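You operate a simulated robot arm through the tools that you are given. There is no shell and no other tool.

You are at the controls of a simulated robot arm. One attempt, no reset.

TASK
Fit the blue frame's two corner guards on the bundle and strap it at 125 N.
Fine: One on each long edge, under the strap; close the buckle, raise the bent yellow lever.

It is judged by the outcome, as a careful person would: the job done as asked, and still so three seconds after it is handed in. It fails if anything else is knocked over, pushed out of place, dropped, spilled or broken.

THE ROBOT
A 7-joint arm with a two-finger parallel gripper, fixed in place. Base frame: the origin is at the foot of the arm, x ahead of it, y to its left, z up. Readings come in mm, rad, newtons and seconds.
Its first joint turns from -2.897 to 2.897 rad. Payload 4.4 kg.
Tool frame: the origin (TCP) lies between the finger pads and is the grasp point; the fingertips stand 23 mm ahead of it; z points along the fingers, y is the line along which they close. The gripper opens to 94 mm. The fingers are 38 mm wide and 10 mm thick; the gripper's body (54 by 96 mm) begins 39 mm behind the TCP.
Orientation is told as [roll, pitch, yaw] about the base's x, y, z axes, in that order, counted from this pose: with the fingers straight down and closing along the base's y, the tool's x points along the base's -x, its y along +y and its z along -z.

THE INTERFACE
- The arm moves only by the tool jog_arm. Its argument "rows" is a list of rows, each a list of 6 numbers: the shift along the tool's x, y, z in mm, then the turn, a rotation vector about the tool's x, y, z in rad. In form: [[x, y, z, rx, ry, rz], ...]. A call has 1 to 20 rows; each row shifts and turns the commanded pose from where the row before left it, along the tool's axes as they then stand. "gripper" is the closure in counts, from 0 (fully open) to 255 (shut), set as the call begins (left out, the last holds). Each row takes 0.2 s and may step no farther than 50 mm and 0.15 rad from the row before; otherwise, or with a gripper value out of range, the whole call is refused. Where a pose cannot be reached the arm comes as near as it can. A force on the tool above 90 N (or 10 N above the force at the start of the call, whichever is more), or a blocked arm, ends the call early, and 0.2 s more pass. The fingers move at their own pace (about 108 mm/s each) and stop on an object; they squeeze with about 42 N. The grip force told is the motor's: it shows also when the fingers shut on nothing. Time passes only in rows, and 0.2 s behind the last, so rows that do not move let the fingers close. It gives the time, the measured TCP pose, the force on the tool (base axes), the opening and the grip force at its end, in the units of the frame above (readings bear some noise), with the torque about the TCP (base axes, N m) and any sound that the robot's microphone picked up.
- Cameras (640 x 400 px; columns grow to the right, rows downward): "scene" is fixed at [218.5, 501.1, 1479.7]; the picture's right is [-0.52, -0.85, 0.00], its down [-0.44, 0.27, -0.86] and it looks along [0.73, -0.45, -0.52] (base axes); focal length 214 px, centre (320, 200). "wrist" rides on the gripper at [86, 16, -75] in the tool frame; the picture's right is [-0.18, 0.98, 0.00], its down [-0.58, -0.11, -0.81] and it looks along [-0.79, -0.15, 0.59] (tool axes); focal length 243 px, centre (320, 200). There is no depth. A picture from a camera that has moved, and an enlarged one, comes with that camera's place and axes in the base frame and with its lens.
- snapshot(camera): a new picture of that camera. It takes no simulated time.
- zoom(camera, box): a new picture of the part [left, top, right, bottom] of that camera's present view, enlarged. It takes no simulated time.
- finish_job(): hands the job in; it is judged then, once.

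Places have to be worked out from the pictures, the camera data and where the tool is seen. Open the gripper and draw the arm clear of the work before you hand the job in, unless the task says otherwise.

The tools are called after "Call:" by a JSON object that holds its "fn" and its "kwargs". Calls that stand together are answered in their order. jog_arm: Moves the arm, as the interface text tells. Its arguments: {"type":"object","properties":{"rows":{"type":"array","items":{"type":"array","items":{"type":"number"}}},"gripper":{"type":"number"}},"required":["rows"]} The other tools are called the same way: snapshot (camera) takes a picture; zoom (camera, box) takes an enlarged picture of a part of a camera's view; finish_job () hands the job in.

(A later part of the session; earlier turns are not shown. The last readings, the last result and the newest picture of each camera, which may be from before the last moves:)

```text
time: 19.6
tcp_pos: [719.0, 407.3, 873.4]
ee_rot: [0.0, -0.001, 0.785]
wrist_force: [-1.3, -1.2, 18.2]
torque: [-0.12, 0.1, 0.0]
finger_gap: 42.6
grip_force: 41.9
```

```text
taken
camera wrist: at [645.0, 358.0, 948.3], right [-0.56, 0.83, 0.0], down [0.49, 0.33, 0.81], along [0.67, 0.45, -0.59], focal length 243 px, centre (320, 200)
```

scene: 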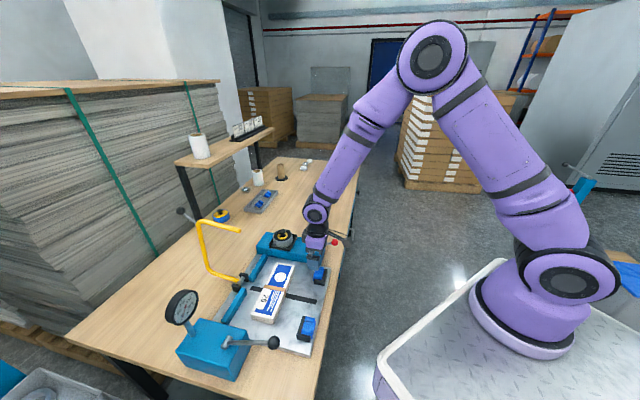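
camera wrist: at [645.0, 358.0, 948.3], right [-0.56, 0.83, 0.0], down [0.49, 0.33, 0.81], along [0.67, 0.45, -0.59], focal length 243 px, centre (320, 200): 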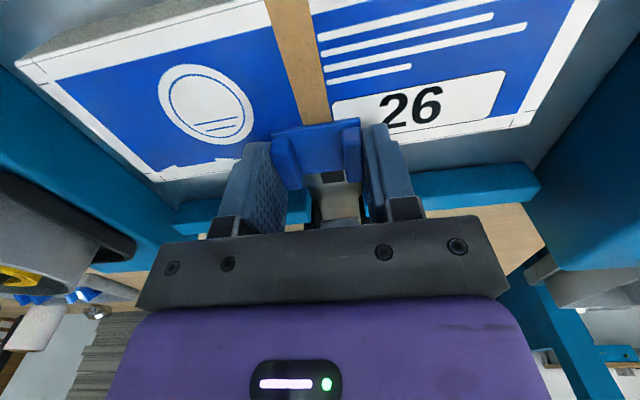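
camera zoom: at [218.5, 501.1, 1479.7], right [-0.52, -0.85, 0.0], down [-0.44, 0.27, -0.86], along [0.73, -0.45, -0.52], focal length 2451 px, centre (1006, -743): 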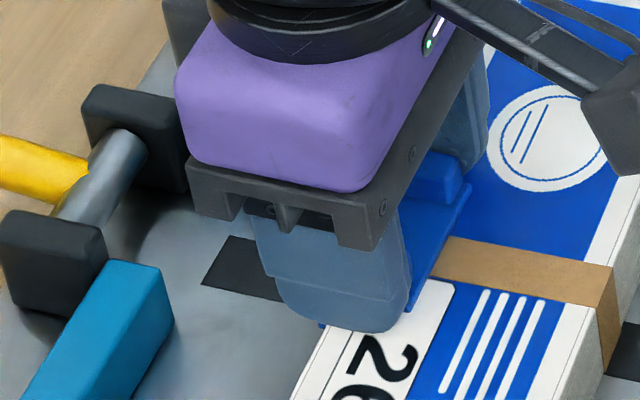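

Seated at z≈873 with 18 N. I relieve it by about 1 mm and slide the guard −W in small steps so the flange closes onto the bundle's side, watching the lateral force.

Call:
{"fn": "jog_arm", "kwargs": {"rows": [[0, 0, -1.2, 0, 0, 0], [0, 0, 0, 0, 0, 0], [1.5, 0, 0, 0, 0, 0], [1.5, 0, 0, 0, 0, 0], [0, 0, 0, 0, 0, 0], [0, 0, 0, 0, 0, 0]]}}

Call:
{"fn": "zoom", "kwargs": {"camera": "wrist", "box": [220, 60, 420, 240]}}

Call:
{"fn": "zoom", "kwargs": {"camera": "scene", "box": [240, 265, 280, 300]}}

```text
time: 21.0
tcp_pos: [716.0, 405.3, 873.4]
ee_rot: [-0.001, 0.0, 0.784]
wrist_force: [-1.4, 3.6, 9.5]
torque: [0.09, 0.04, -0.04]
finger_gap: 42.7
grip_force: 42.4
```

```text
2.22 times, centred on (320, 150) of wrist
camera zoom: at [643.1, 355.6, 948.6], right [-0.56, 0.83, 0.0], down [0.49, 0.33, 0.81], along [0.67, 0.45, -0.59], focal length 539 px, centre (320, 311)
```

zoom: 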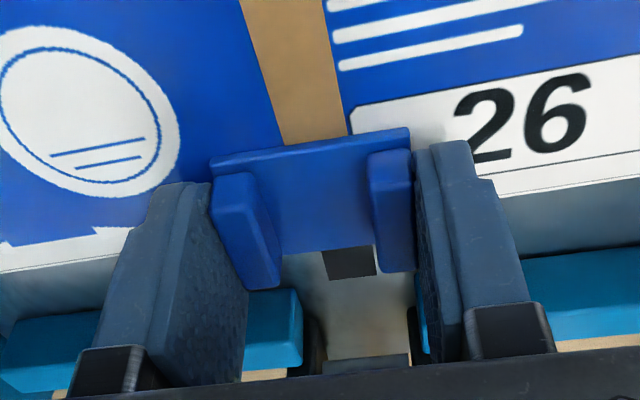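

```text
11.43 times, centred on (260, 282) of scene
camera zoom: at [218.5, 501.1, 1479.7], right [-0.52, -0.85, 0.0], down [-0.44, 0.27, -0.86], along [0.73, -0.45, -0.52], focal length 2451 px, centre (1006, -743)
```

zoom: 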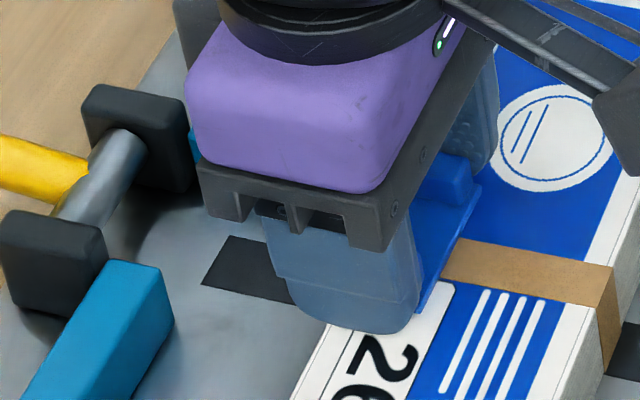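

W is now 792.2 with only light friction. I slide another 1.5 mm toward the bundle.

Call:
{"fn": "jog_arm", "kwargs": {"rows": [[0.8, 0, -0.4, 0, 0, 0], [0.7, 0, 0, 0, 0, 0], [0, 0, 0, 0, 0, 0], [0, 0, 0, 0, 0, 0], [0, 0, 0, 0, 0, 0]]}}

Call:
{"fn": "zoom", "kwargs": {"camera": "wrist", "box": [220, 60, 420, 240]}}

```text
time: 22.2
tcp_pos: [714.9, 403.6, 873.6]
ee_rot: [0.001, -0.001, 0.783]
wrist_force: [2.3, -1.2, 9.0]
torque: [-0.04, -0.05, 0.0]
finger_gap: 42.7
grip_force: 41.7
```

```text
2.22 times, centred on (320, 150) of wrist
camera zoom: at [642.3, 353.8, 948.6], right [-0.56, 0.83, 0.0], down [0.49, 0.33, 0.81], along [0.67, 0.45, -0.59], focal length 539 px, centre (320, 311)
```

zoom: 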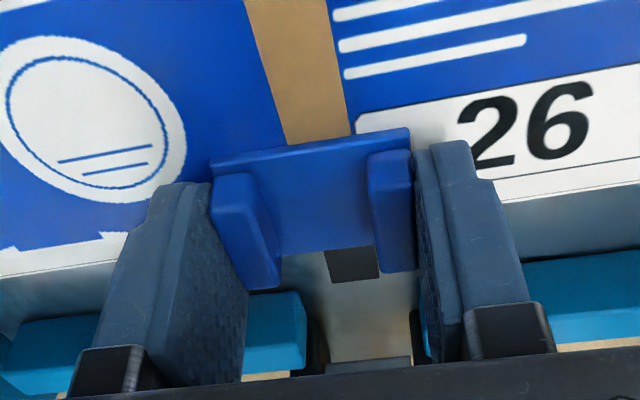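

Call:
{"fn": "jog_arm", "kwargs": {"rows": [[0.5, 0.5, 0, 0, 0, 0], [0.5, 0, 0, 0, 0, 0], [0, 0, 0, 0, 0, 0], [0, 0, 0, 0, 0, 0]]}}

Call:
{"fn": "snapshot", "kwargs": {"camera": "wrist"}}

```text
time: 23.2
tcp_pos: [714.6, 404.2, 874.6]
ee_rot: [0.001, 0.001, 0.785]
wrist_force: [3.8, -2.0, 4.6]
torque: [-0.05, -0.11, 0.03]
finger_gap: 42.5
grip_force: 41.2
```

```text
taken
camera wrist: at [641.6, 354.4, 948.6], right [-0.56, 0.83, 0.0], down [0.49, 0.33, 0.81], along [0.67, 0.45, -0.59], focal length 243 px, centre (320, 200)
```

wrist: 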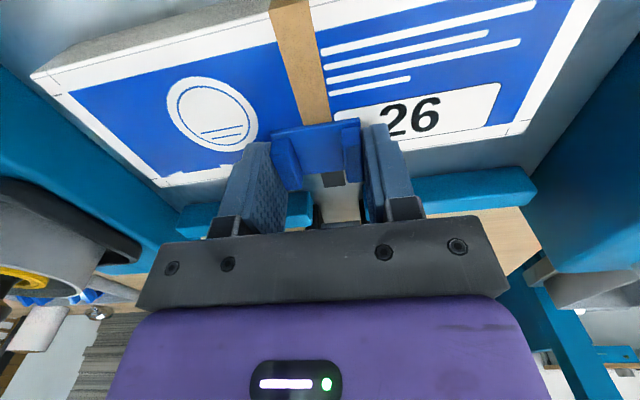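

The guard is seated at W=790.3, L=219.1 (strap at L≈219). I release by opening to about 61 mm and look.

Call:
{"fn": "jog_arm", "kwargs": {"rows": [[0, 0, 0, 0, 0, 0], [0, 0, 0, 0, 0, 0], [0, 0, 0, 0, 0, 0]], "gripper": 88}}

Call:
{"fn": "zoom", "kwargs": {"camera": "wrist", "box": [220, 60, 420, 240]}}

```text
time: 24.0
tcp_pos: [714.0, 403.8, 873.5]
ee_rot: [0.0, 0.001, 0.783]
wrist_force: [0.5, -0.7, -0.8]
torque: [0.01, -0.01, -0.02]
finger_gap: 61.4
grip_force: 0.1
```

```text
2.22 times, centred on (320, 150) of wrist
camera zoom: at [641.7, 354.5, 948.5], right [-0.56, 0.83, 0.0], down [0.49, 0.33, 0.81], along [0.67, 0.45, -0.59], focal length 539 px, centre (320, 311)
```

zoom: 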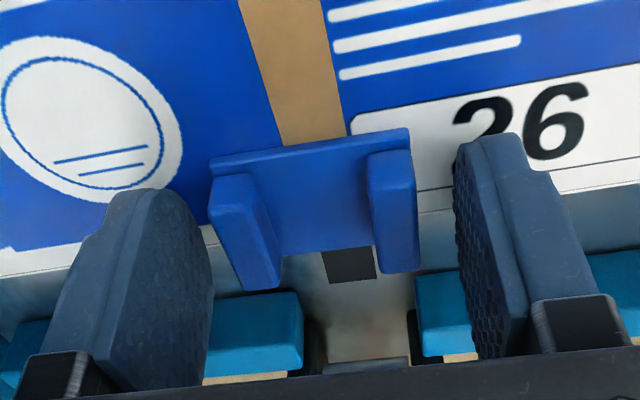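

Guard 1 rests on the left edge with the strap line in its channel. I lift clear and move to hover over guard 2 (about W=620, L=125).

Call:
{"fn": "jog_arm", "kwargs": {"rows": [[0, 0, -10, 0, 0, 0], [0, 0, -17, 0, 0, 0], [34, 18.8, -12, 0, 0, 0], [34, 18.8, -12, 0, 0, 0], [34, 18.8, -12, 0, 0, 0], [34, 18.8, -12, 0, 0, 0], [34, 18.8, -12, 0, 0, 0], [0, 0, 0, 0, 0, 0], [0, 0, 0, 0, 0, 0], [0, 0, 0, 0, 0, 0]]}}

Call:
{"fn": "snapshot", "kwargs": {"camera": "wrist"}}

Call:
{"fn": "zoom", "kwargs": {"camera": "wrist", "box": [240, 0, 400, 100]}}

Call:
{"fn": "zoom", "kwargs": {"camera": "scene", "box": [220, 250, 316, 310]}}

```text
time: 26.2
tcp_pos: [525.5, 349.7, 961.7]
ee_rot: [-0.001, -0.001, 0.784]
wrist_force: [0.5, 0.5, 0.4]
torque: [-0.04, 0.0, 0.03]
finger_gap: 61.6
grip_force: 0.1
```

```text
taken
camera wrist: at [453.2, 300.8, 1036.0], right [-0.56, 0.83, 0.0], down [0.49, 0.33, 0.81], along [0.67, 0.45, -0.59], focal length 243 px, centre (320, 200)
```

wrist: 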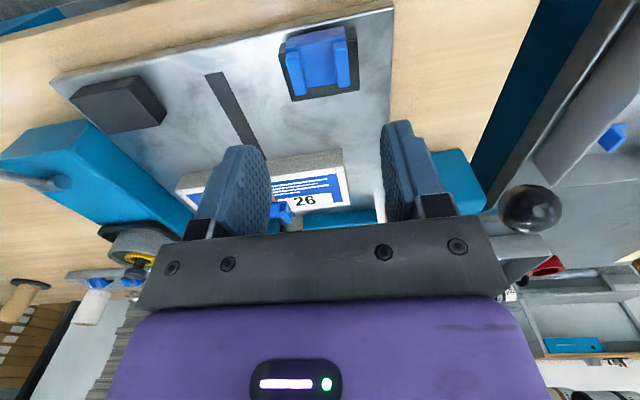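

```text
4.00 times, centred on (320, 50) of wrist
camera zoom: at [453.2, 300.8, 1036.0], right [-0.56, 0.83, 0.0], down [0.49, 0.33, 0.81], along [0.67, 0.45, -0.59], focal length 970 px, centre (320, 800)
```

zoom: 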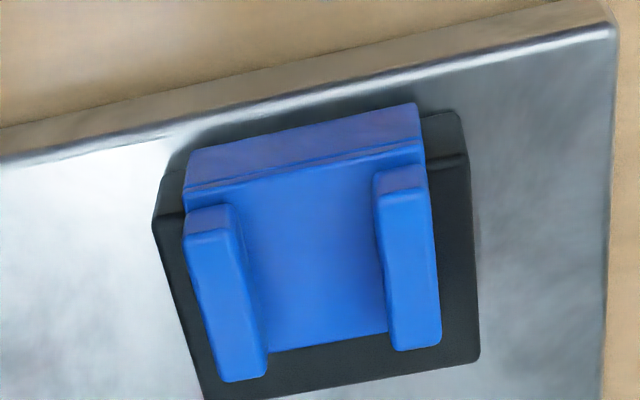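

```text
6.67 times, centred on (268, 280) of scene
camera zoom: at [218.5, 501.1, 1479.7], right [-0.52, -0.85, 0.0], down [-0.44, 0.27, -0.86], along [0.73, -0.45, -0.52], focal length 1430 px, centre (667, -333)
```

zoom: 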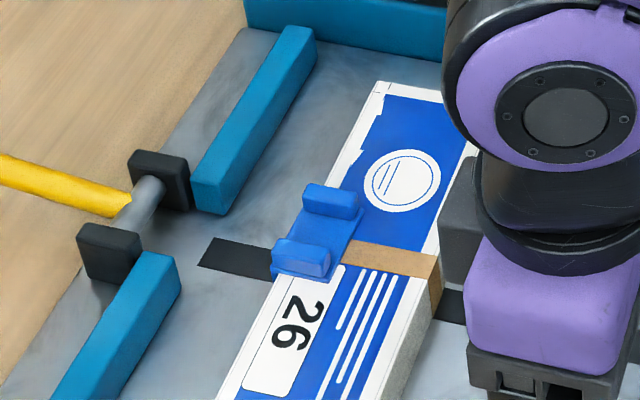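

Guard 1 sits squarely on the left edge. Guard 2 measures centre W≈619.5, L≈124.8, so I'm nearly centred; I descend to TCP z≈866.5 and check before closing.

Call:
{"fn": "jog_arm", "kwargs": {"rows": [[0, -0.5, 35, 0, 0, 0], [0, -0.5, 35, 0, 0, 0], [0, 0, 14, 0, 0, 0], [0, 0, 7, 0, 0, 0], [0, 0, 3.5, 0, 0, 0], [0, 0, 0, 0, 0, 0], [0, 0, 0, 0, 0, 0], [0, 0, 0, 0, 0, 0]], "gripper": 80}}

Call:
{"fn": "zoom", "kwargs": {"camera": "wrist", "box": [220, 60, 420, 240]}}

```text
time: 28.0
tcp_pos: [528.6, 349.9, 867.1]
ee_rot: [-0.001, 0.0, 0.784]
wrist_force: [0.1, 0.0, 0.2]
torque: [-0.01, 0.02, 0.0]
finger_gap: 64.4
grip_force: 0.1
```

```text
2.22 times, centred on (320, 150) of wrist
camera zoom: at [455.4, 300.6, 941.4], right [-0.56, 0.83, 0.0], down [0.49, 0.33, 0.81], along [0.67, 0.45, -0.59], focal length 539 px, centre (320, 311)
```

zoom: 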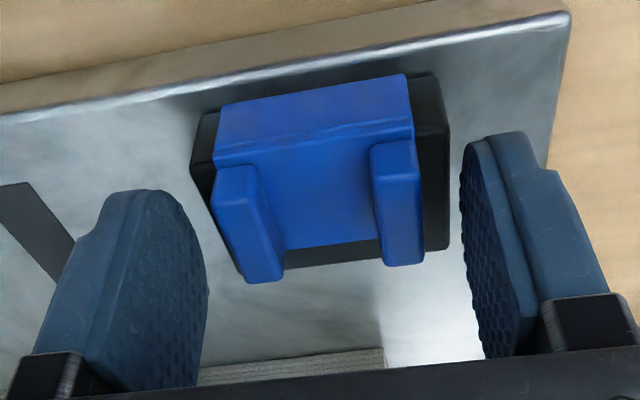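

Good alignment (W=620.6, L=125.5, z=866.4). Closing on guard 2 and lifting it.

Call:
{"fn": "jog_arm", "kwargs": {"rows": [[0, 0, 0, 0, 0, 0], [0, 0, 0, 0, 0, 0], [0, 0, 0, 0, 0, 0], [0, 0, 0, 0, 0, 0]], "gripper": 150}}

Call:
{"fn": "snapshot", "kwargs": {"camera": "wrist"}}

Call:
{"fn": "jog_arm", "kwargs": {"rows": [[0, 0, -10, 0, 0, 0], [0, 0, -25, 0, 0, 0], [0, 0, -25, 0, 0, 0], [0, 0, 0, 0, 0, 0], [0, 0, 0, 0, 0, 0]]}}

Call:
{"fn": "zoom", "kwargs": {"camera": "wrist", "box": [220, 60, 420, 240]}}

```text
time: 29.0
tcp_pos: [528.7, 349.3, 867.3]
ee_rot: [0.0, -0.001, 0.784]
wrist_force: [0.3, -0.4, -0.1]
torque: [0.02, 0.0, 0.01]
finger_gap: 42.5
grip_force: 42.1
```

```text
taken
camera wrist: at [455.4, 300.6, 941.4], right [-0.56, 0.83, 0.0], down [0.49, 0.33, 0.81], along [0.67, 0.45, -0.59], focal length 243 px, centre (320, 200)
```

wrist: 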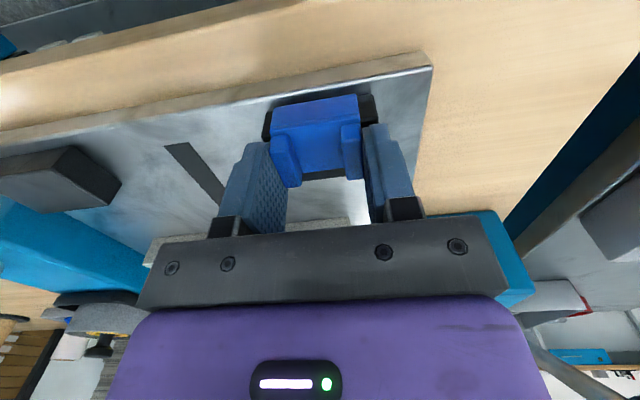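

```text
time: 30.2
tcp_pos: [529.2, 349.8, 926.4]
ee_rot: [-0.001, 0.0, 0.784]
wrist_force: [-0.3, 0.0, -0.4]
torque: [-0.02, -0.03, 0.0]
finger_gap: 42.5
grip_force: 42.0
```

```text
2.22 times, centred on (320, 150) of wrist
camera zoom: at [455.7, 299.5, 1000.9], right [-0.56, 0.83, 0.0], down [0.49, 0.33, 0.81], along [0.67, 0.45, -0.59], focal length 539 px, centre (320, 311)
```

zoom: 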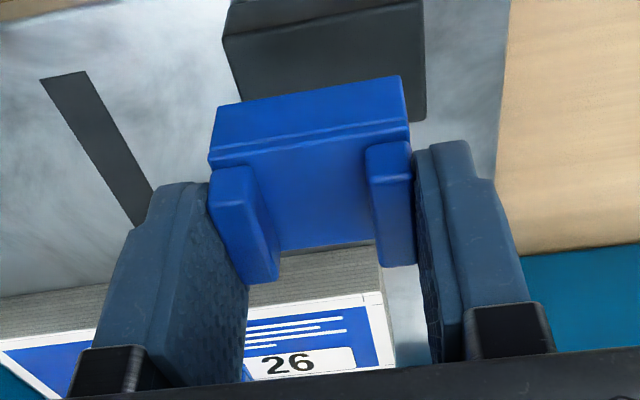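

Guard 2 is held. I carry it over the bundle's right edge and hover to measure that edge.

Call:
{"fn": "jog_arm", "kwargs": {"rows": [[-23.4, -18.5, 0, 0, 0, 0], [-23.4, -18.5, 0, 0, 0, 0], [-23.4, -18.5, 0, 0, 0, 0], [-23.4, -18.5, 0, 0, 0, 0], [-23.4, -18.5, 0, 0, 0, 0], [0, 0, 0, 0, 0, 0], [0, 0, 0, 0, 0, 0], [0, 0, 0, 0, 0, 0], [0, 0, 0, 0, 0, 0]]}}

Call:
{"fn": "snapshot", "kwargs": {"camera": "wrist"}}

Call:
{"fn": "zoom", "kwargs": {"camera": "wrist", "box": [260, 50, 404, 170]}}

Call:
{"fn": "zoom", "kwargs": {"camera": "scene", "box": [240, 250, 310, 310]}}

```text
time: 32.2
tcp_pos: [675.2, 368.7, 926.1]
ee_rot: [-0.002, 0.001, 0.784]
wrist_force: [0.1, -0.1, 0.5]
torque: [0.01, -0.01, 0.0]
finger_gap: 42.2
grip_force: 42.3
```

```text
taken
camera wrist: at [601.8, 317.9, 1001.3], right [-0.56, 0.83, 0.0], down [0.49, 0.33, 0.81], along [0.67, 0.45, -0.59], focal length 243 px, centre (320, 200)
```

wrist: 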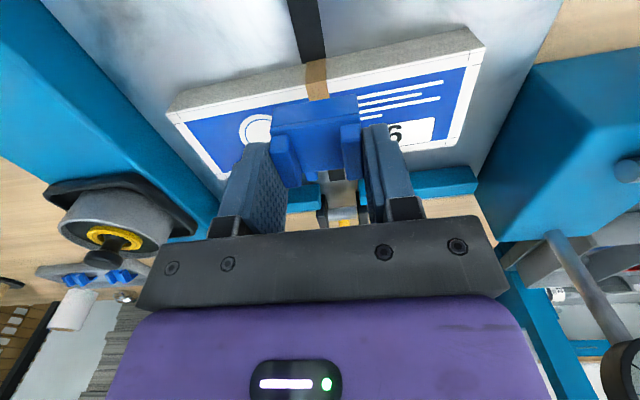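

```text
3.33 times, centred on (332, 110) of wrist
camera zoom: at [601.8, 317.9, 1001.3], right [-0.56, 0.83, 0.0], down [0.49, 0.33, 0.81], along [0.67, 0.45, -0.59], focal length 809 px, centre (280, 500)
```

zoom: 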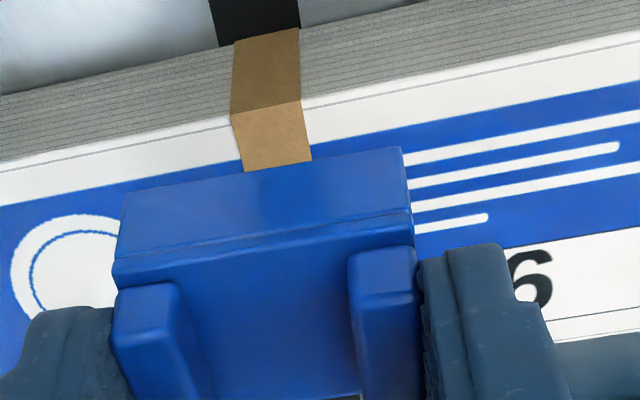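

```text
6.67 times, centred on (275, 280) of scene
camera zoom: at [218.5, 501.1, 1479.7], right [-0.52, -0.85, 0.0], down [-0.44, 0.27, -0.86], along [0.73, -0.45, -0.52], focal length 1430 px, centre (620, -333)
```

zoom: 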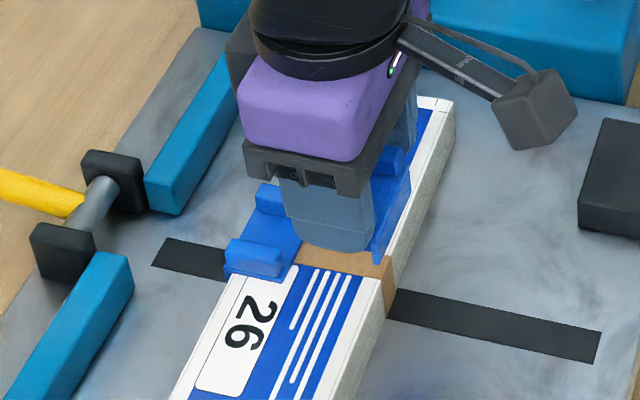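

Right top edge is at W≈730.2 and the strap at L≈219.5. I descend while correcting to about W=741, L=219.3 (2–3 mm outside the edge), stopping ~7 mm above seating.

Call:
{"fn": "jog_arm", "kwargs": {"rows": [[-4.7, -2.6, 0, 0, 0, 0], [0, 0, 15, 0, 0, 0], [0, 0, 15, 0, 0, 0], [0, 0, 10, 0, 0, 0], [0, 0, 6, 0, 0, 0], [0, 0, 0, 0, 0, 0], [0, 0, 0, 0, 0, 0], [0, 0, 0, 0, 0, 0]]}}

Call:
{"fn": "zoom", "kwargs": {"camera": "wrist", "box": [260, 50, 404, 170]}}

Call:
{"fn": "zoom", "kwargs": {"camera": "scene", "box": [250, 262, 300, 302]}}

```text
time: 34.0
tcp_pos: [681.2, 368.2, 880.0]
ee_rot: [-0.002, -0.001, 0.784]
wrist_force: [0.2, 0.0, -0.2]
torque: [0.0, -0.01, 0.0]
finger_gap: 42.8
grip_force: 41.6
```

```text
3.33 times, centred on (332, 110) of wrist
camera zoom: at [608.3, 319.6, 955.2], right [-0.56, 0.83, 0.0], down [0.49, 0.33, 0.81], along [0.67, 0.45, -0.59], focal length 809 px, centre (280, 500)
```

zoom: 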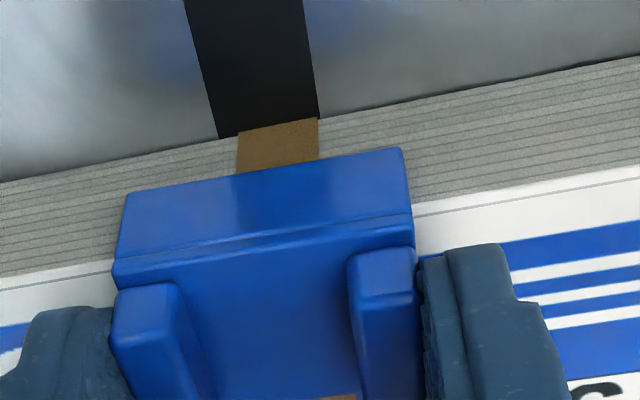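

```text
10.00 times, centred on (275, 282) of scene
camera zoom: at [218.5, 501.1, 1479.7], right [-0.52, -0.85, 0.0], down [-0.44, 0.27, -0.86], along [0.73, -0.45, -0.52], focal length 2145 px, centre (770, -620)
```

zoom: 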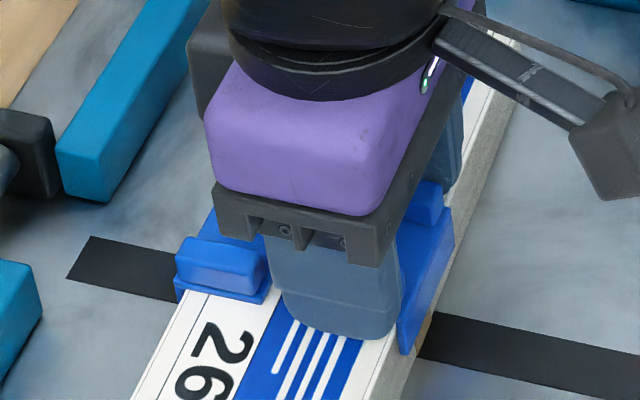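

W=742.1, L=220.1; flange is ~2 mm outside the edge. I trim L by −1 mm and lower onto the bundle in small steps.

Call:
{"fn": "jog_arm", "kwargs": {"rows": [[0, 1.0, 2, 0, 0, 0], [0, 0, 2, 0, 0, 0], [0, 0, 1.5, 0, 0, 0], [0, 0, 1.3, 0, 0, 0], [0, 0, 0, 0, 0, 0], [0, 0, 0, 0, 0, 0]]}}

Call:
{"fn": "snapshot", "kwargs": {"camera": "wrist"}}

Call:
{"fn": "zoom", "kwargs": {"camera": "scene", "box": [250, 262, 300, 302]}}

```text
time: 35.4
tcp_pos: [680.6, 371.4, 874.0]
ee_rot: [-0.001, -0.002, 0.782]
wrist_force: [0.9, -0.4, 14.7]
torque: [-0.08, -0.04, 0.0]
finger_gap: 42.8
grip_force: 42.0
```

```text
taken
camera wrist: at [607.2, 320.2, 948.7], right [-0.56, 0.83, 0.0], down [0.49, 0.33, 0.81], along [0.67, 0.45, -0.59], focal length 243 px, centre (320, 200)
```

wrist: 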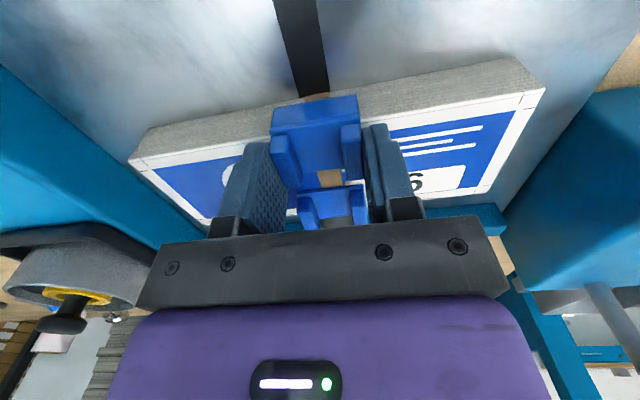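

```text
10.00 times, centred on (275, 282) of scene
camera zoom: at [218.5, 501.1, 1479.7], right [-0.52, -0.85, 0.0], down [-0.44, 0.27, -0.86], along [0.73, -0.45, -0.52], focal length 2145 px, centre (770, -620)
```

zoom: 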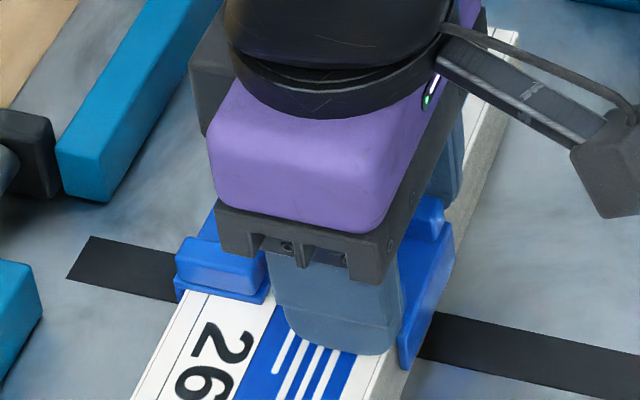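

Seated (14.7 N) at W=741.8, L=218.9. I relieve slightly and slide +W about 1.5 mm to bring the flange against the side.

Call:
{"fn": "jog_arm", "kwargs": {"rows": [[0, 0, -0.9, 0, 0, 0], [-0.8, 0, 0, 0, 0, 0], [-0.8, 0, 0, 0, 0, 0], [0, 0, 0, 0, 0, 0], [0, 0, 0, 0, 0, 0]]}}

Call:
{"fn": "zoom", "kwargs": {"camera": "scene", "box": [250, 262, 300, 302]}}

Call:
{"fn": "zoom", "kwargs": {"camera": "wrist", "box": [260, 80, 404, 200]}}

```text
time: 36.6
tcp_pos: [681.5, 370.7, 874.1]
ee_rot: [0.0, 0.0, 0.783]
wrist_force: [-4.1, -1.1, 6.0]
torque: [-0.05, 0.06, -0.01]
finger_gap: 42.6
grip_force: 41.9
```

```text
10.00 times, centred on (275, 282) of scene
camera zoom: at [218.5, 501.1, 1479.7], right [-0.52, -0.85, 0.0], down [-0.44, 0.27, -0.86], along [0.73, -0.45, -0.52], focal length 2145 px, centre (770, -620)
```

zoom: 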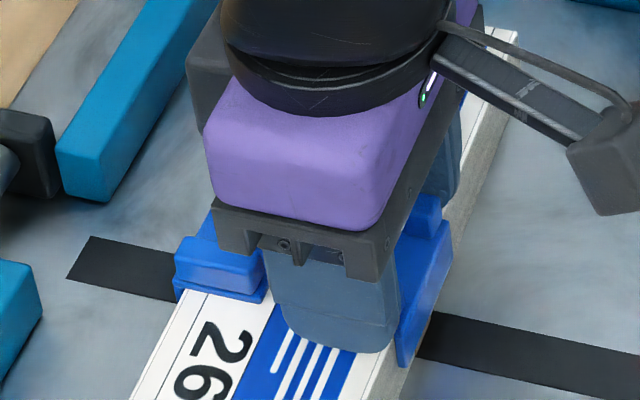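

```text
3.33 times, centred on (332, 140) of wrist
camera zoom: at [608.4, 320.7, 949.0], right [-0.56, 0.83, 0.0], down [0.49, 0.33, 0.81], along [0.67, 0.45, -0.59], focal length 809 px, centre (280, 400)
```

zoom: 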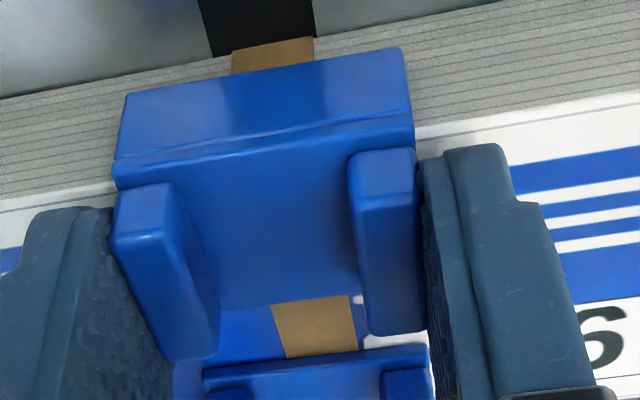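

W=743.0, L=219.4 with light contact. I release guard 2 and then lift clear.

Call:
{"fn": "jog_arm", "kwargs": {"rows": [[0, 0, 0, 0, 0, 0], [0, 0, 0, 0, 0, 0], [0, 0, 0, 0, 0, 0]], "gripper": 88}}

Call:
{"fn": "jog_arm", "kwargs": {"rows": [[0, 0, -8, 0, 0, 0], [0, 0, -15, 0, 0, 0], [20, 0, -20, 0, 0, 0], [40, 0, -20, 0, 0, 0], [40, 0, -20, 0, 0, 0], [30, 0, -20, 0, 0, 0], [0, 0, 0, 0, 0, 0], [0, 0, 0, 0, 0, 0]]}}

Call:
{"fn": "snapshot", "kwargs": {"camera": "wrist"}}

Call:
{"fn": "snapshot", "kwargs": {"camera": "scene"}}

Call:
{"fn": "zoom", "kwargs": {"camera": "scene", "box": [236, 250, 316, 310]}}

```text
time: 37.4
tcp_pos: [682.3, 369.3, 874.0]
ee_rot: [-0.001, 0.001, 0.783]
wrist_force: [-0.5, 1.2, -0.2]
torque: [0.01, -0.05, -0.02]
finger_gap: 61.5
grip_force: 0.1
```

```text
time: 39.2
tcp_pos: [589.8, 277.0, 977.5]
ee_rot: [-0.001, 0.001, 0.783]
wrist_force: [0.5, 0.2, -0.1]
torque: [-0.01, -0.02, -0.02]
finger_gap: 61.6
grip_force: 0.2
```

```text
taken
camera wrist: at [516.1, 227.5, 1052.7], right [-0.56, 0.83, 0.0], down [0.49, 0.33, 0.81], along [0.67, 0.45, -0.59], focal length 243 px, centre (320, 200)
```

wrist: 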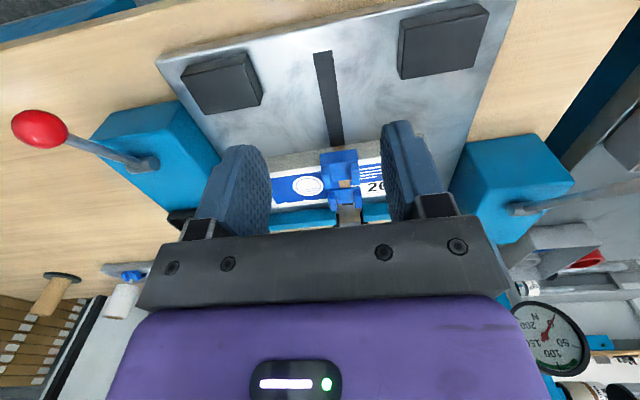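

```text
taken
```

scene: 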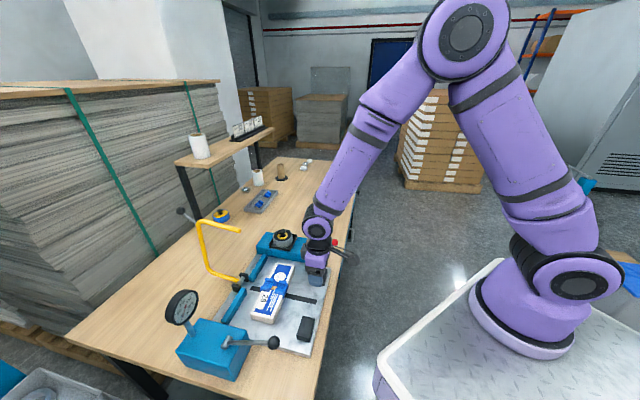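

```text
6.67 times, centred on (276, 280) of scene
camera zoom: at [218.5, 501.1, 1479.7], right [-0.52, -0.85, 0.0], down [-0.44, 0.27, -0.86], along [0.73, -0.45, -0.52], focal length 1430 px, centre (613, -333)
```

zoom: 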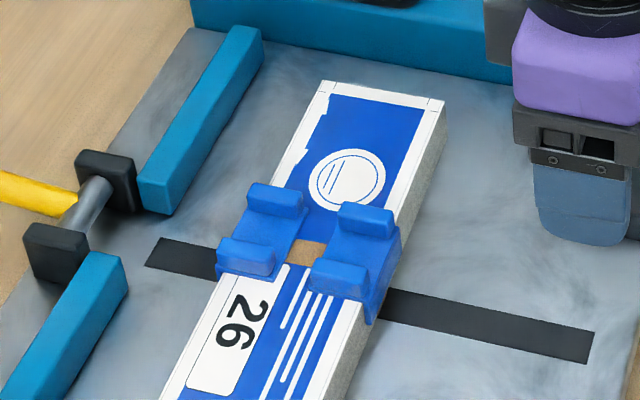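

Both guards are in place on the long edges, channels in line with the strap. Next I need to understand the mechanism, so I raise the arm to view the yellow lever, hinge and blocks more closely.

Call:
{"fn": "jog_arm", "kwargs": {"rows": [[0, 0, -48, 0, 0, 0], [0, 0, -48, 0, 0, 0], [0, 0, -48, 0, 0, 0], [0, 0, -48, 0, 0, 0], [0, 0, -48, 0, 0, 0], [0, 0, 0, 0, 0, 0], [0, 0, 0, 0, 0, 0]], "gripper": 0}}

Call:
{"fn": "snapshot", "kwargs": {"camera": "wrist"}}

Call:
{"fn": "zoom", "kwargs": {"camera": "wrist", "box": [230, 100, 430, 225]}}

Call:
{"fn": "zoom", "kwargs": {"camera": "scene", "box": [170, 195, 260, 295]}}

```text
time: 40.8
tcp_pos: [591.1, 278.3, 1215.1]
ee_rot: [-0.001, 0.0, 0.784]
wrist_force: [0.3, 0.3, 0.2]
torque: [0.0, 0.01, 0.01]
finger_gap: 94.2
grip_force: 0.0
```

```text
taken
camera wrist: at [517.8, 228.0, 1290.9], right [-0.56, 0.83, 0.0], down [0.49, 0.33, 0.81], along [0.67, 0.45, -0.59], focal length 243 px, centre (320, 200)
```

wrist: 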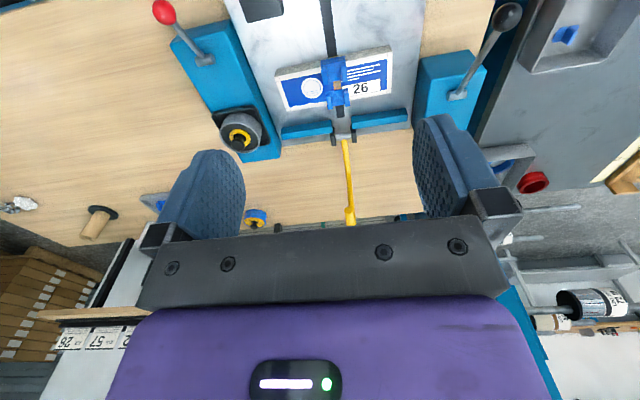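

```text
3.20 times, centred on (330, 162) of wrist
camera zoom: at [517.8, 228.0, 1290.9], right [-0.56, 0.83, 0.0], down [0.49, 0.33, 0.81], along [0.67, 0.45, -0.59], focal length 776 px, centre (288, 320)
```

zoom: 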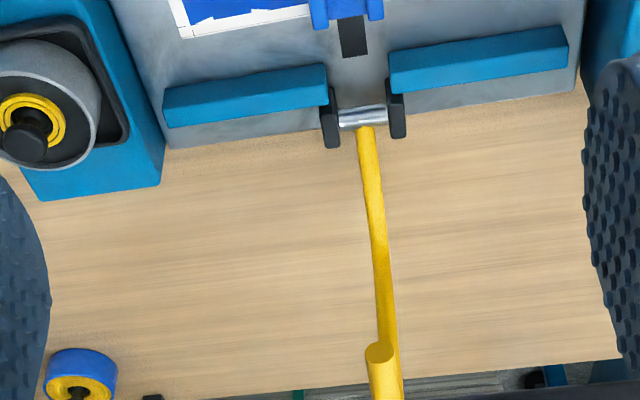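

```text
4.00 times, centred on (215, 245) of scene
camera zoom: at [218.5, 501.1, 1479.7], right [-0.52, -0.85, 0.0], down [-0.44, 0.27, -0.86], along [0.73, -0.45, -0.52], focal length 858 px, centre (740, 20)
```

zoom: 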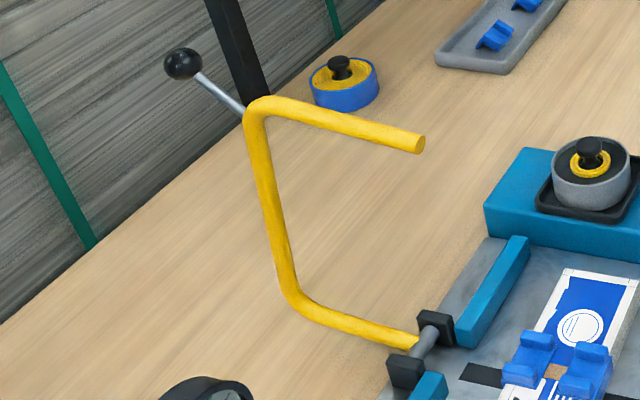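

Call:
{"fn": "zoom", "kwargs": {"camera": "wrist", "box": [140, 0, 260, 75]}}

Call:
{"fn": "zoom", "kwargs": {"camera": "wrist", "box": [400, 0, 540, 140]}}

Call:
{"fn": "zoom", "kwargs": {"camera": "wrist", "box": [200, 80, 280, 170]}}

Call:
{"fn": "zoom", "kwargs": {"camera": "scene", "box": [160, 285, 208, 330]}}

Call:
{"fn": "zoom", "kwargs": {"camera": "wrist", "box": [440, 0, 640, 220]}}

```text
5.33 times, centred on (200, 38) of wrist
camera zoom: at [517.8, 228.0, 1290.9], right [-0.56, 0.83, 0.0], down [0.49, 0.33, 0.81], along [0.67, 0.45, -0.59], focal length 1294 px, centre (960, 1067)
```

zoom: 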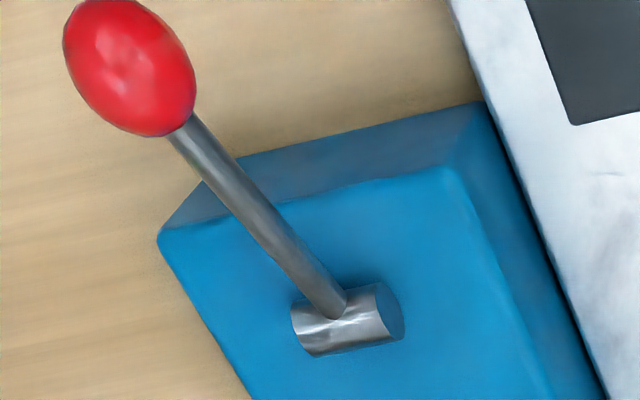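

```text
2.86 times, centred on (470, 70) of wrist
camera zoom: at [517.8, 228.0, 1290.9], right [-0.56, 0.83, 0.0], down [0.49, 0.33, 0.81], along [0.67, 0.45, -0.59], focal length 693 px, centre (-109, 571)
```

zoom: 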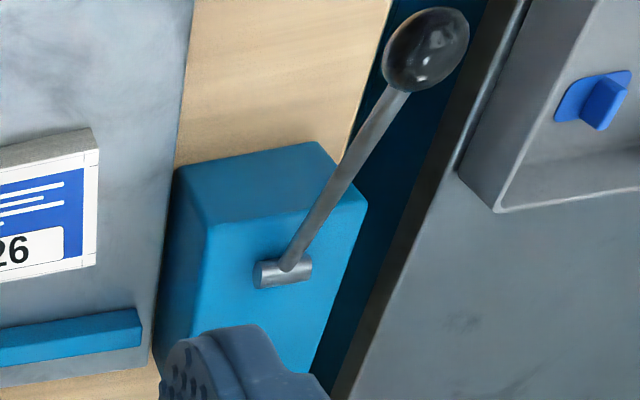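

```text
4.44 times, centred on (240, 125) of wrist
camera zoom: at [517.8, 228.0, 1290.9], right [-0.56, 0.83, 0.0], down [0.49, 0.33, 0.81], along [0.67, 0.45, -0.59], focal length 1078 px, centre (676, 533)
```

zoom: 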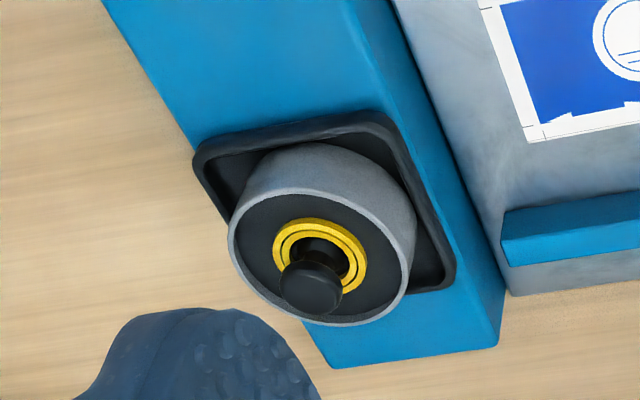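

```text
8.89 times, centred on (184, 308) of scene
camera zoom: at [218.5, 501.1, 1479.7], right [-0.52, -0.85, 0.0], down [-0.44, 0.27, -0.86], along [0.73, -0.45, -0.52], focal length 1906 px, centre (1529, -756)
```

zoom: 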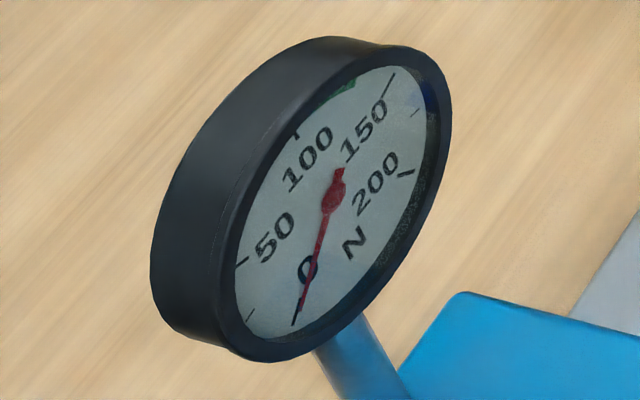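

```text
1.82 times, centred on (540, 110) of wrist
camera zoom: at [517.8, 228.0, 1290.9], right [-0.56, 0.83, 0.0], down [0.49, 0.33, 0.81], along [0.67, 0.45, -0.59], focal length 441 px, centre (-80, 364)
```

zoom: 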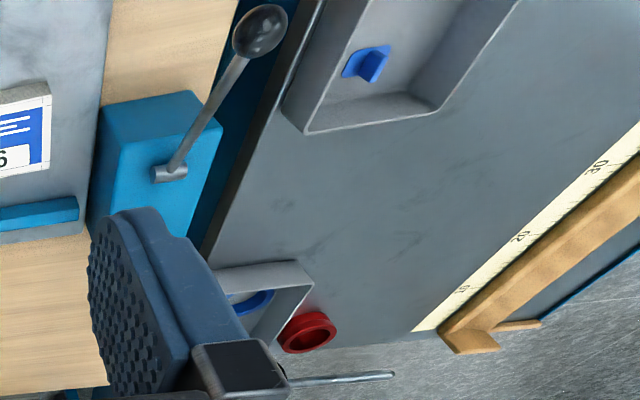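

No labels are visible. The yellow lever is an arch hinged at W≈893, z≈848 on the strap line whose tip would land near the strap's right end, with a black ball handle at about W=1037, L=220, z=1120. I tilt the tool 30° outward and move toward a pre-grasp point above that ball to test reach.

Call:
{"fn": "jog_arm", "kwargs": {"rows": [[0, 0, 0, 0, -0.131, 0], [0, 0, 0, 0, -0.131, 0], [0, 0, 0, 0, -0.131, 0], [0, 0, 0, 0, -0.131, 0], [-41.4, 0.1, 21.75, 0, 0, 0], [-41.4, 0.1, 21.75, 0, 0, 0], [-41.4, 0.1, 21.75, 0, 0, 0], [-41.4, 0.1, 21.75, 0, 0, 0], [-41.4, 0.1, 21.75, 0, 0, 0], [-41.4, 0.1, 21.75, 0, 0, 0], [0, 0, 0, 0, 0, 0], [0, 0, 0, 0, 0, 0]], "gripper": 0}}

Call:
{"fn": "snapshot", "kwargs": {"camera": "wrist"}}

Call:
{"fn": "snapshot", "kwargs": {"camera": "scene"}}

```text
time: 43.4
tcp_pos: [788.8, 478.6, 1228.0]
ee_rot: [-0.001, -0.523, 0.784]
wrist_force: [0.3, -0.8, -0.5]
torque: [-0.01, 0.0, 0.06]
finger_gap: 93.8
grip_force: 0.0
```

```text
taken
camera wrist: at [697.5, 410.8, 1249.2], right [-0.58, 0.81, 0.09], down [0.15, -0.01, 0.99], along [0.8, 0.59, -0.12], focal length 243 px, centre (320, 200)
```

wrist: 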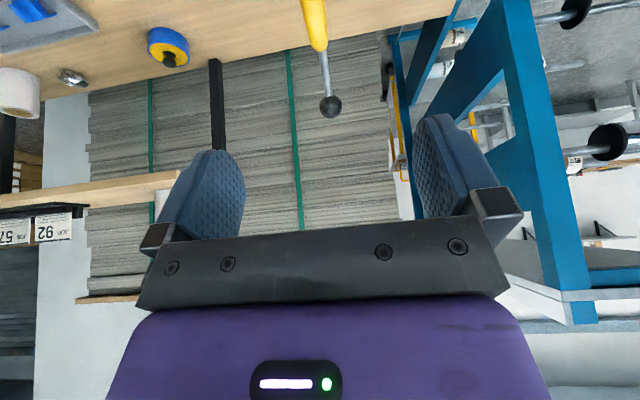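

```text
taken
```

scene: 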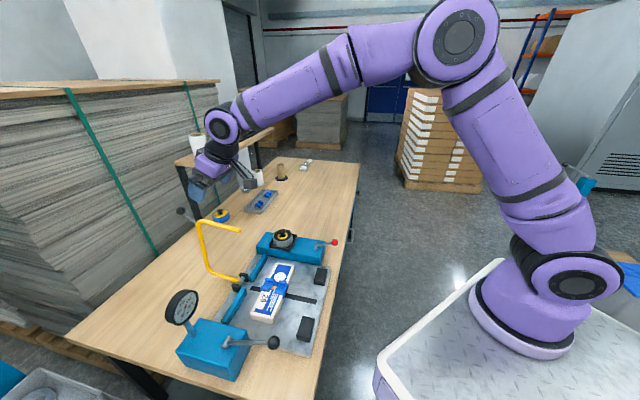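

The arm reaches; the ball appears at W≈1035, L≈220, z≈1119. I go to a point 60 mm back from the ball along the tool axis.

Call:
{"fn": "jog_arm", "kwargs": {"rows": [[-22.4, -0.4, 34.5, 0, 0, 0], [-22.4, -0.4, 34.5, 0, 0, 0], [-22.4, -0.4, 34.5, 0, 0, 0], [0, 0, 0, 0, 0, 0], [0, 0, 0, 0, 0, 0], [0, 0, 0, 0, 0, 0]]}}

Call:
{"fn": "snapshot", "kwargs": {"camera": "wrist"}}

Call:
{"fn": "zoom", "kwargs": {"camera": "scene", "box": [160, 120, 280, 240]}}

```text
time: 44.8
tcp_pos: [869.0, 555.3, 1170.2]
ee_rot: [0.0, -0.524, 0.784]
wrist_force: [0.2, -0.2, -0.6]
torque: [0.01, -0.01, -0.02]
finger_gap: 94.1
grip_force: 0.1
```

```text
taken
camera wrist: at [777.4, 487.5, 1191.1], right [-0.58, 0.81, 0.09], down [0.15, -0.01, 0.99], along [0.8, 0.59, -0.12], focal length 243 px, centre (320, 200)
```

wrist: 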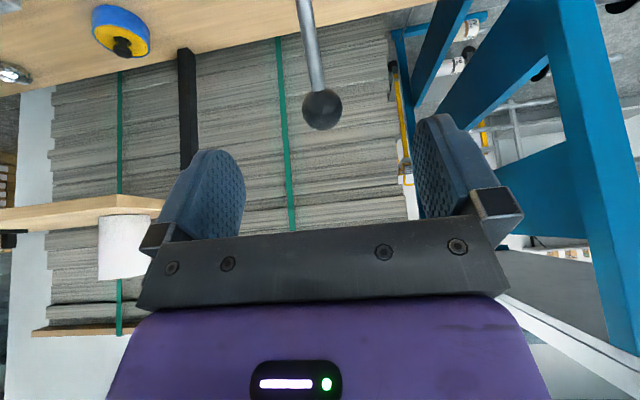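

```text
3.33 times, centred on (220, 180) of scene
camera zoom: at [218.5, 501.1, 1479.7], right [-0.52, -0.85, 0.0], down [-0.44, 0.27, -0.86], along [0.73, -0.45, -0.52], focal length 715 px, centre (653, 267)
```

zoom: 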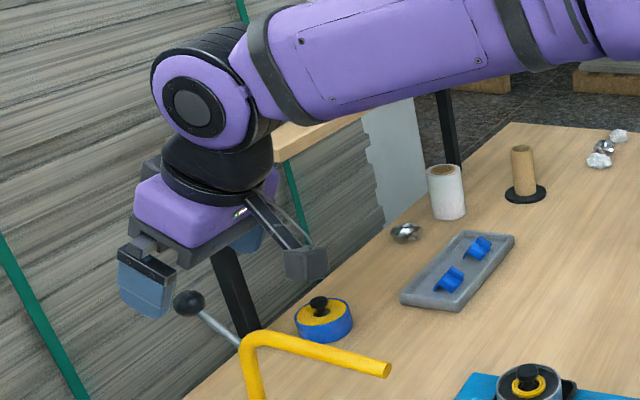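

The ball is 58.5 mm ahead along the tool axis. I advance onto it and close the fingers.

Call:
{"fn": "jog_arm", "kwargs": {"rows": [[-0.4, 0.4, 20, 0, 0, 0], [-0.4, 0.3, 20, 0, 0, 0], [-0.5, 0.3, 18.5, 0, 0, 0], [0, 0, 0, 0, 0, 0], [0, 0, 0, 0, 0, 0]]}}

Call:
{"fn": "snapshot", "kwargs": {"camera": "wrist"}}

Call:
{"fn": "zoom", "kwargs": {"camera": "scene", "box": [160, 140, 260, 240]}}

```text
time: 46.0
tcp_pos: [888.5, 576.3, 1119.6]
ee_rot: [0.0, -0.524, 0.784]
wrist_force: [0.9, 0.2, 0.1]
torque: [-0.01, 0.0, 0.01]
finger_gap: 94.0
grip_force: 0.1
```

```text
taken
camera wrist: at [796.9, 507.6, 1142.4], right [-0.58, 0.81, 0.09], down [0.15, -0.01, 0.99], along [0.8, 0.59, -0.12], focal length 243 px, centre (320, 200)
```

wrist: 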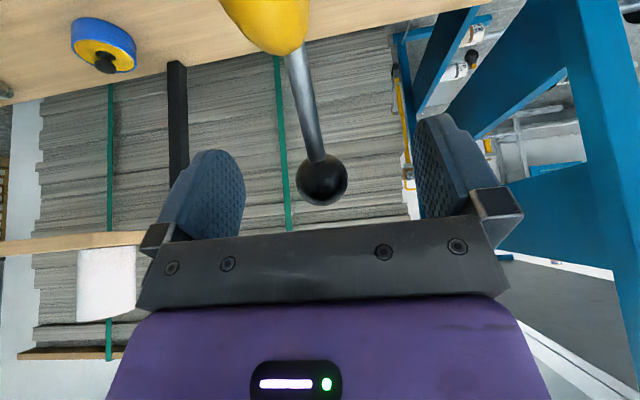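

```text
4.00 times, centred on (210, 190) of scene
camera zoom: at [218.5, 501.1, 1479.7], right [-0.52, -0.85, 0.0], down [-0.44, 0.27, -0.86], along [0.73, -0.45, -0.52], focal length 858 px, centre (760, 240)
```

zoom: 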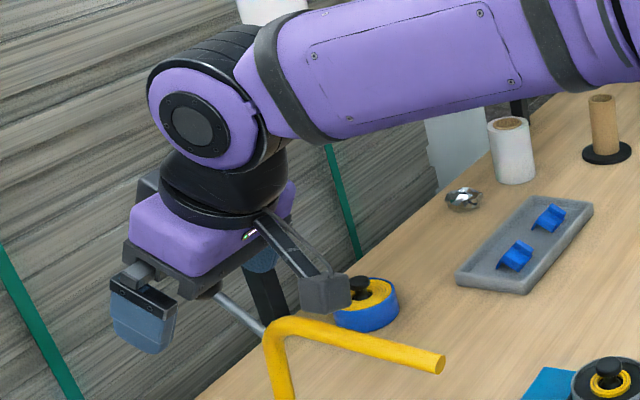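

The ball sits exactly at the grasp point. I close the fingers on it, then swing the lever a small first step (10°) along its arc about the hinge, and check force and the gauge.

Call:
{"fn": "jog_arm", "kwargs": {"rows": [[0, 0, 0, 0, 0, 0], [0, 0, 0, 0, 0, 0], [0, 0, 0, 0, 0, 0], [0, 0, 0, 0, 0, 0]], "gripper": 200}}

Call:
{"fn": "jog_arm", "kwargs": {"rows": [[7.65, 0, -11.05, 0, 0, 0], [7.65, 0, -11.05, 0, 0, 0], [8.6, 0, -10.3, 0, 0, 0], [8.6, 0, -10.3, 0, 0, 0], [0, 0, 0, 0, 0, 0]]}}

Call:
{"fn": "zoom", "kwargs": {"camera": "scene", "box": [140, 130, 320, 340]}}

Call:
{"fn": "zoom", "kwargs": {"camera": "scene", "box": [160, 285, 208, 330]}}

```text
time: 47.0
tcp_pos: [887.3, 574.8, 1121.1]
ee_rot: [-0.001, -0.523, 0.784]
wrist_force: [-3.9, 5.0, -0.2]
torque: [0.01, 0.0, 0.03]
finger_gap: 24.1
grip_force: 44.9
```

```text
time: 48.2
tcp_pos: [851.4, 540.5, 1141.3]
ee_rot: [-0.001, -0.521, 0.784]
wrist_force: [-5.8, 2.8, -10.8]
torque: [0.3, -0.33, 0.03]
finger_gap: 24.2
grip_force: 44.9
```

```text
1.90 times, centred on (230, 235) of scene
camera zoom: at [218.5, 501.1, 1479.7], right [-0.52, -0.85, 0.0], down [-0.44, 0.27, -0.86], along [0.73, -0.45, -0.52], focal length 408 px, centre (491, 133)
```

zoom: 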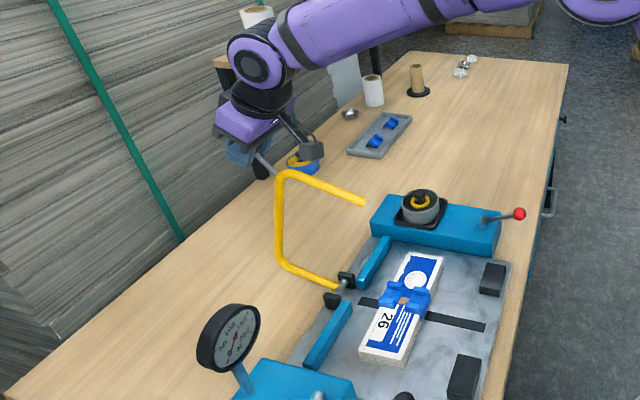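

```text
8.89 times, centred on (184, 308) of scene
camera zoom: at [218.5, 501.1, 1479.7], right [-0.52, -0.85, 0.0], down [-0.44, 0.27, -0.86], along [0.73, -0.45, -0.52], focal length 1906 px, centre (1529, -756)
```

zoom: 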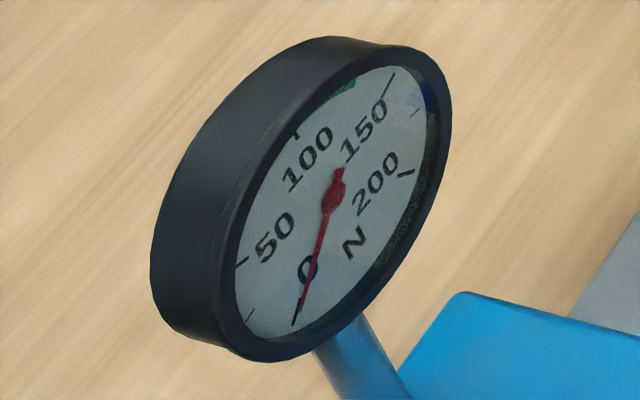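

The lever follows freely (about 11 N of weight), and the gauge stays at 0. I continue the arc slowly to about 45° of swing, keeping the grip on the ball.

Call:
{"fn": "jog_arm", "kwargs": {"rows": [[9.44, 0, -9.55, 0, 0, 0], [9.44, 0, -9.55, 0, 0, 0], [10.25, 0, -8.64, 0, 0, 0], [10.25, 0, -8.64, 0, 0, 0], [10.93, 0, -7.76, 0, 0, 0], [10.93, 0, -7.76, 0, 0, 0], [11.55, 0, -6.79, 0, 0, 0], [11.55, 0, -6.79, 0, 0, 0], [12.11, 0, -5.72, 0, 0, 0], [12.11, 0, -5.72, 0, 0, 0], [12.62, 0, -4.64, 0, 0, 0], [12.62, 0, -4.64, 0, 0, 0], [12.94, 0, -3.6, 0, 0, 0], [12.94, 0, -3.6, 0, 0, 0], [0, 0, 0, 0, 0, 0]]}}

Call:
{"fn": "zoom", "kwargs": {"camera": "scene", "box": [140, 130, 320, 340]}}

Call:
{"fn": "zoom", "kwargs": {"camera": "scene", "box": [160, 285, 208, 330]}}

```text
time: 51.4
tcp_pos: [720.8, 410.2, 1143.6]
ee_rot: [0.001, -0.521, 0.785]
wrist_force: [-2.2, 5.5, -3.5]
torque: [0.51, -0.46, -0.02]
finger_gap: 24.6
grip_force: 44.9
```

```text
1.90 times, centred on (230, 235) of scene
camera zoom: at [218.5, 501.1, 1479.7], right [-0.52, -0.85, 0.0], down [-0.44, 0.27, -0.86], along [0.73, -0.45, -0.52], focal length 408 px, centre (491, 133)
```

zoom: 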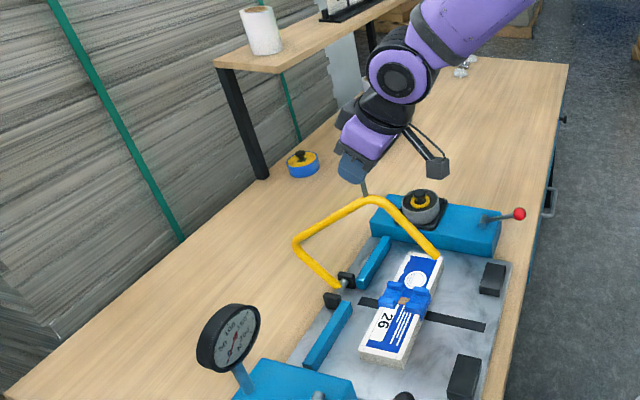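

```text
8.89 times, centred on (184, 308) of scene
camera zoom: at [218.5, 501.1, 1479.7], right [-0.52, -0.85, 0.0], down [-0.44, 0.27, -0.86], along [0.73, -0.45, -0.52], focal length 1906 px, centre (1529, -756)
```

zoom: 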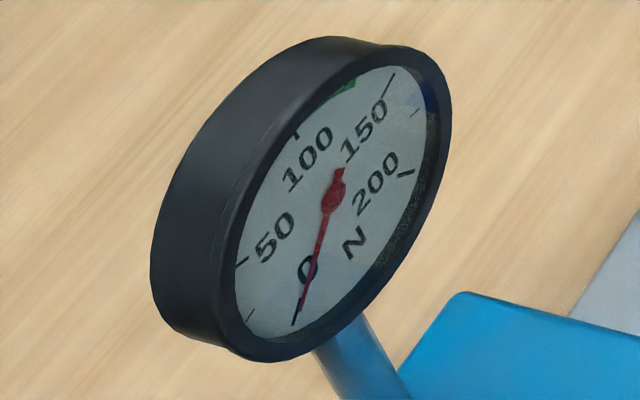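

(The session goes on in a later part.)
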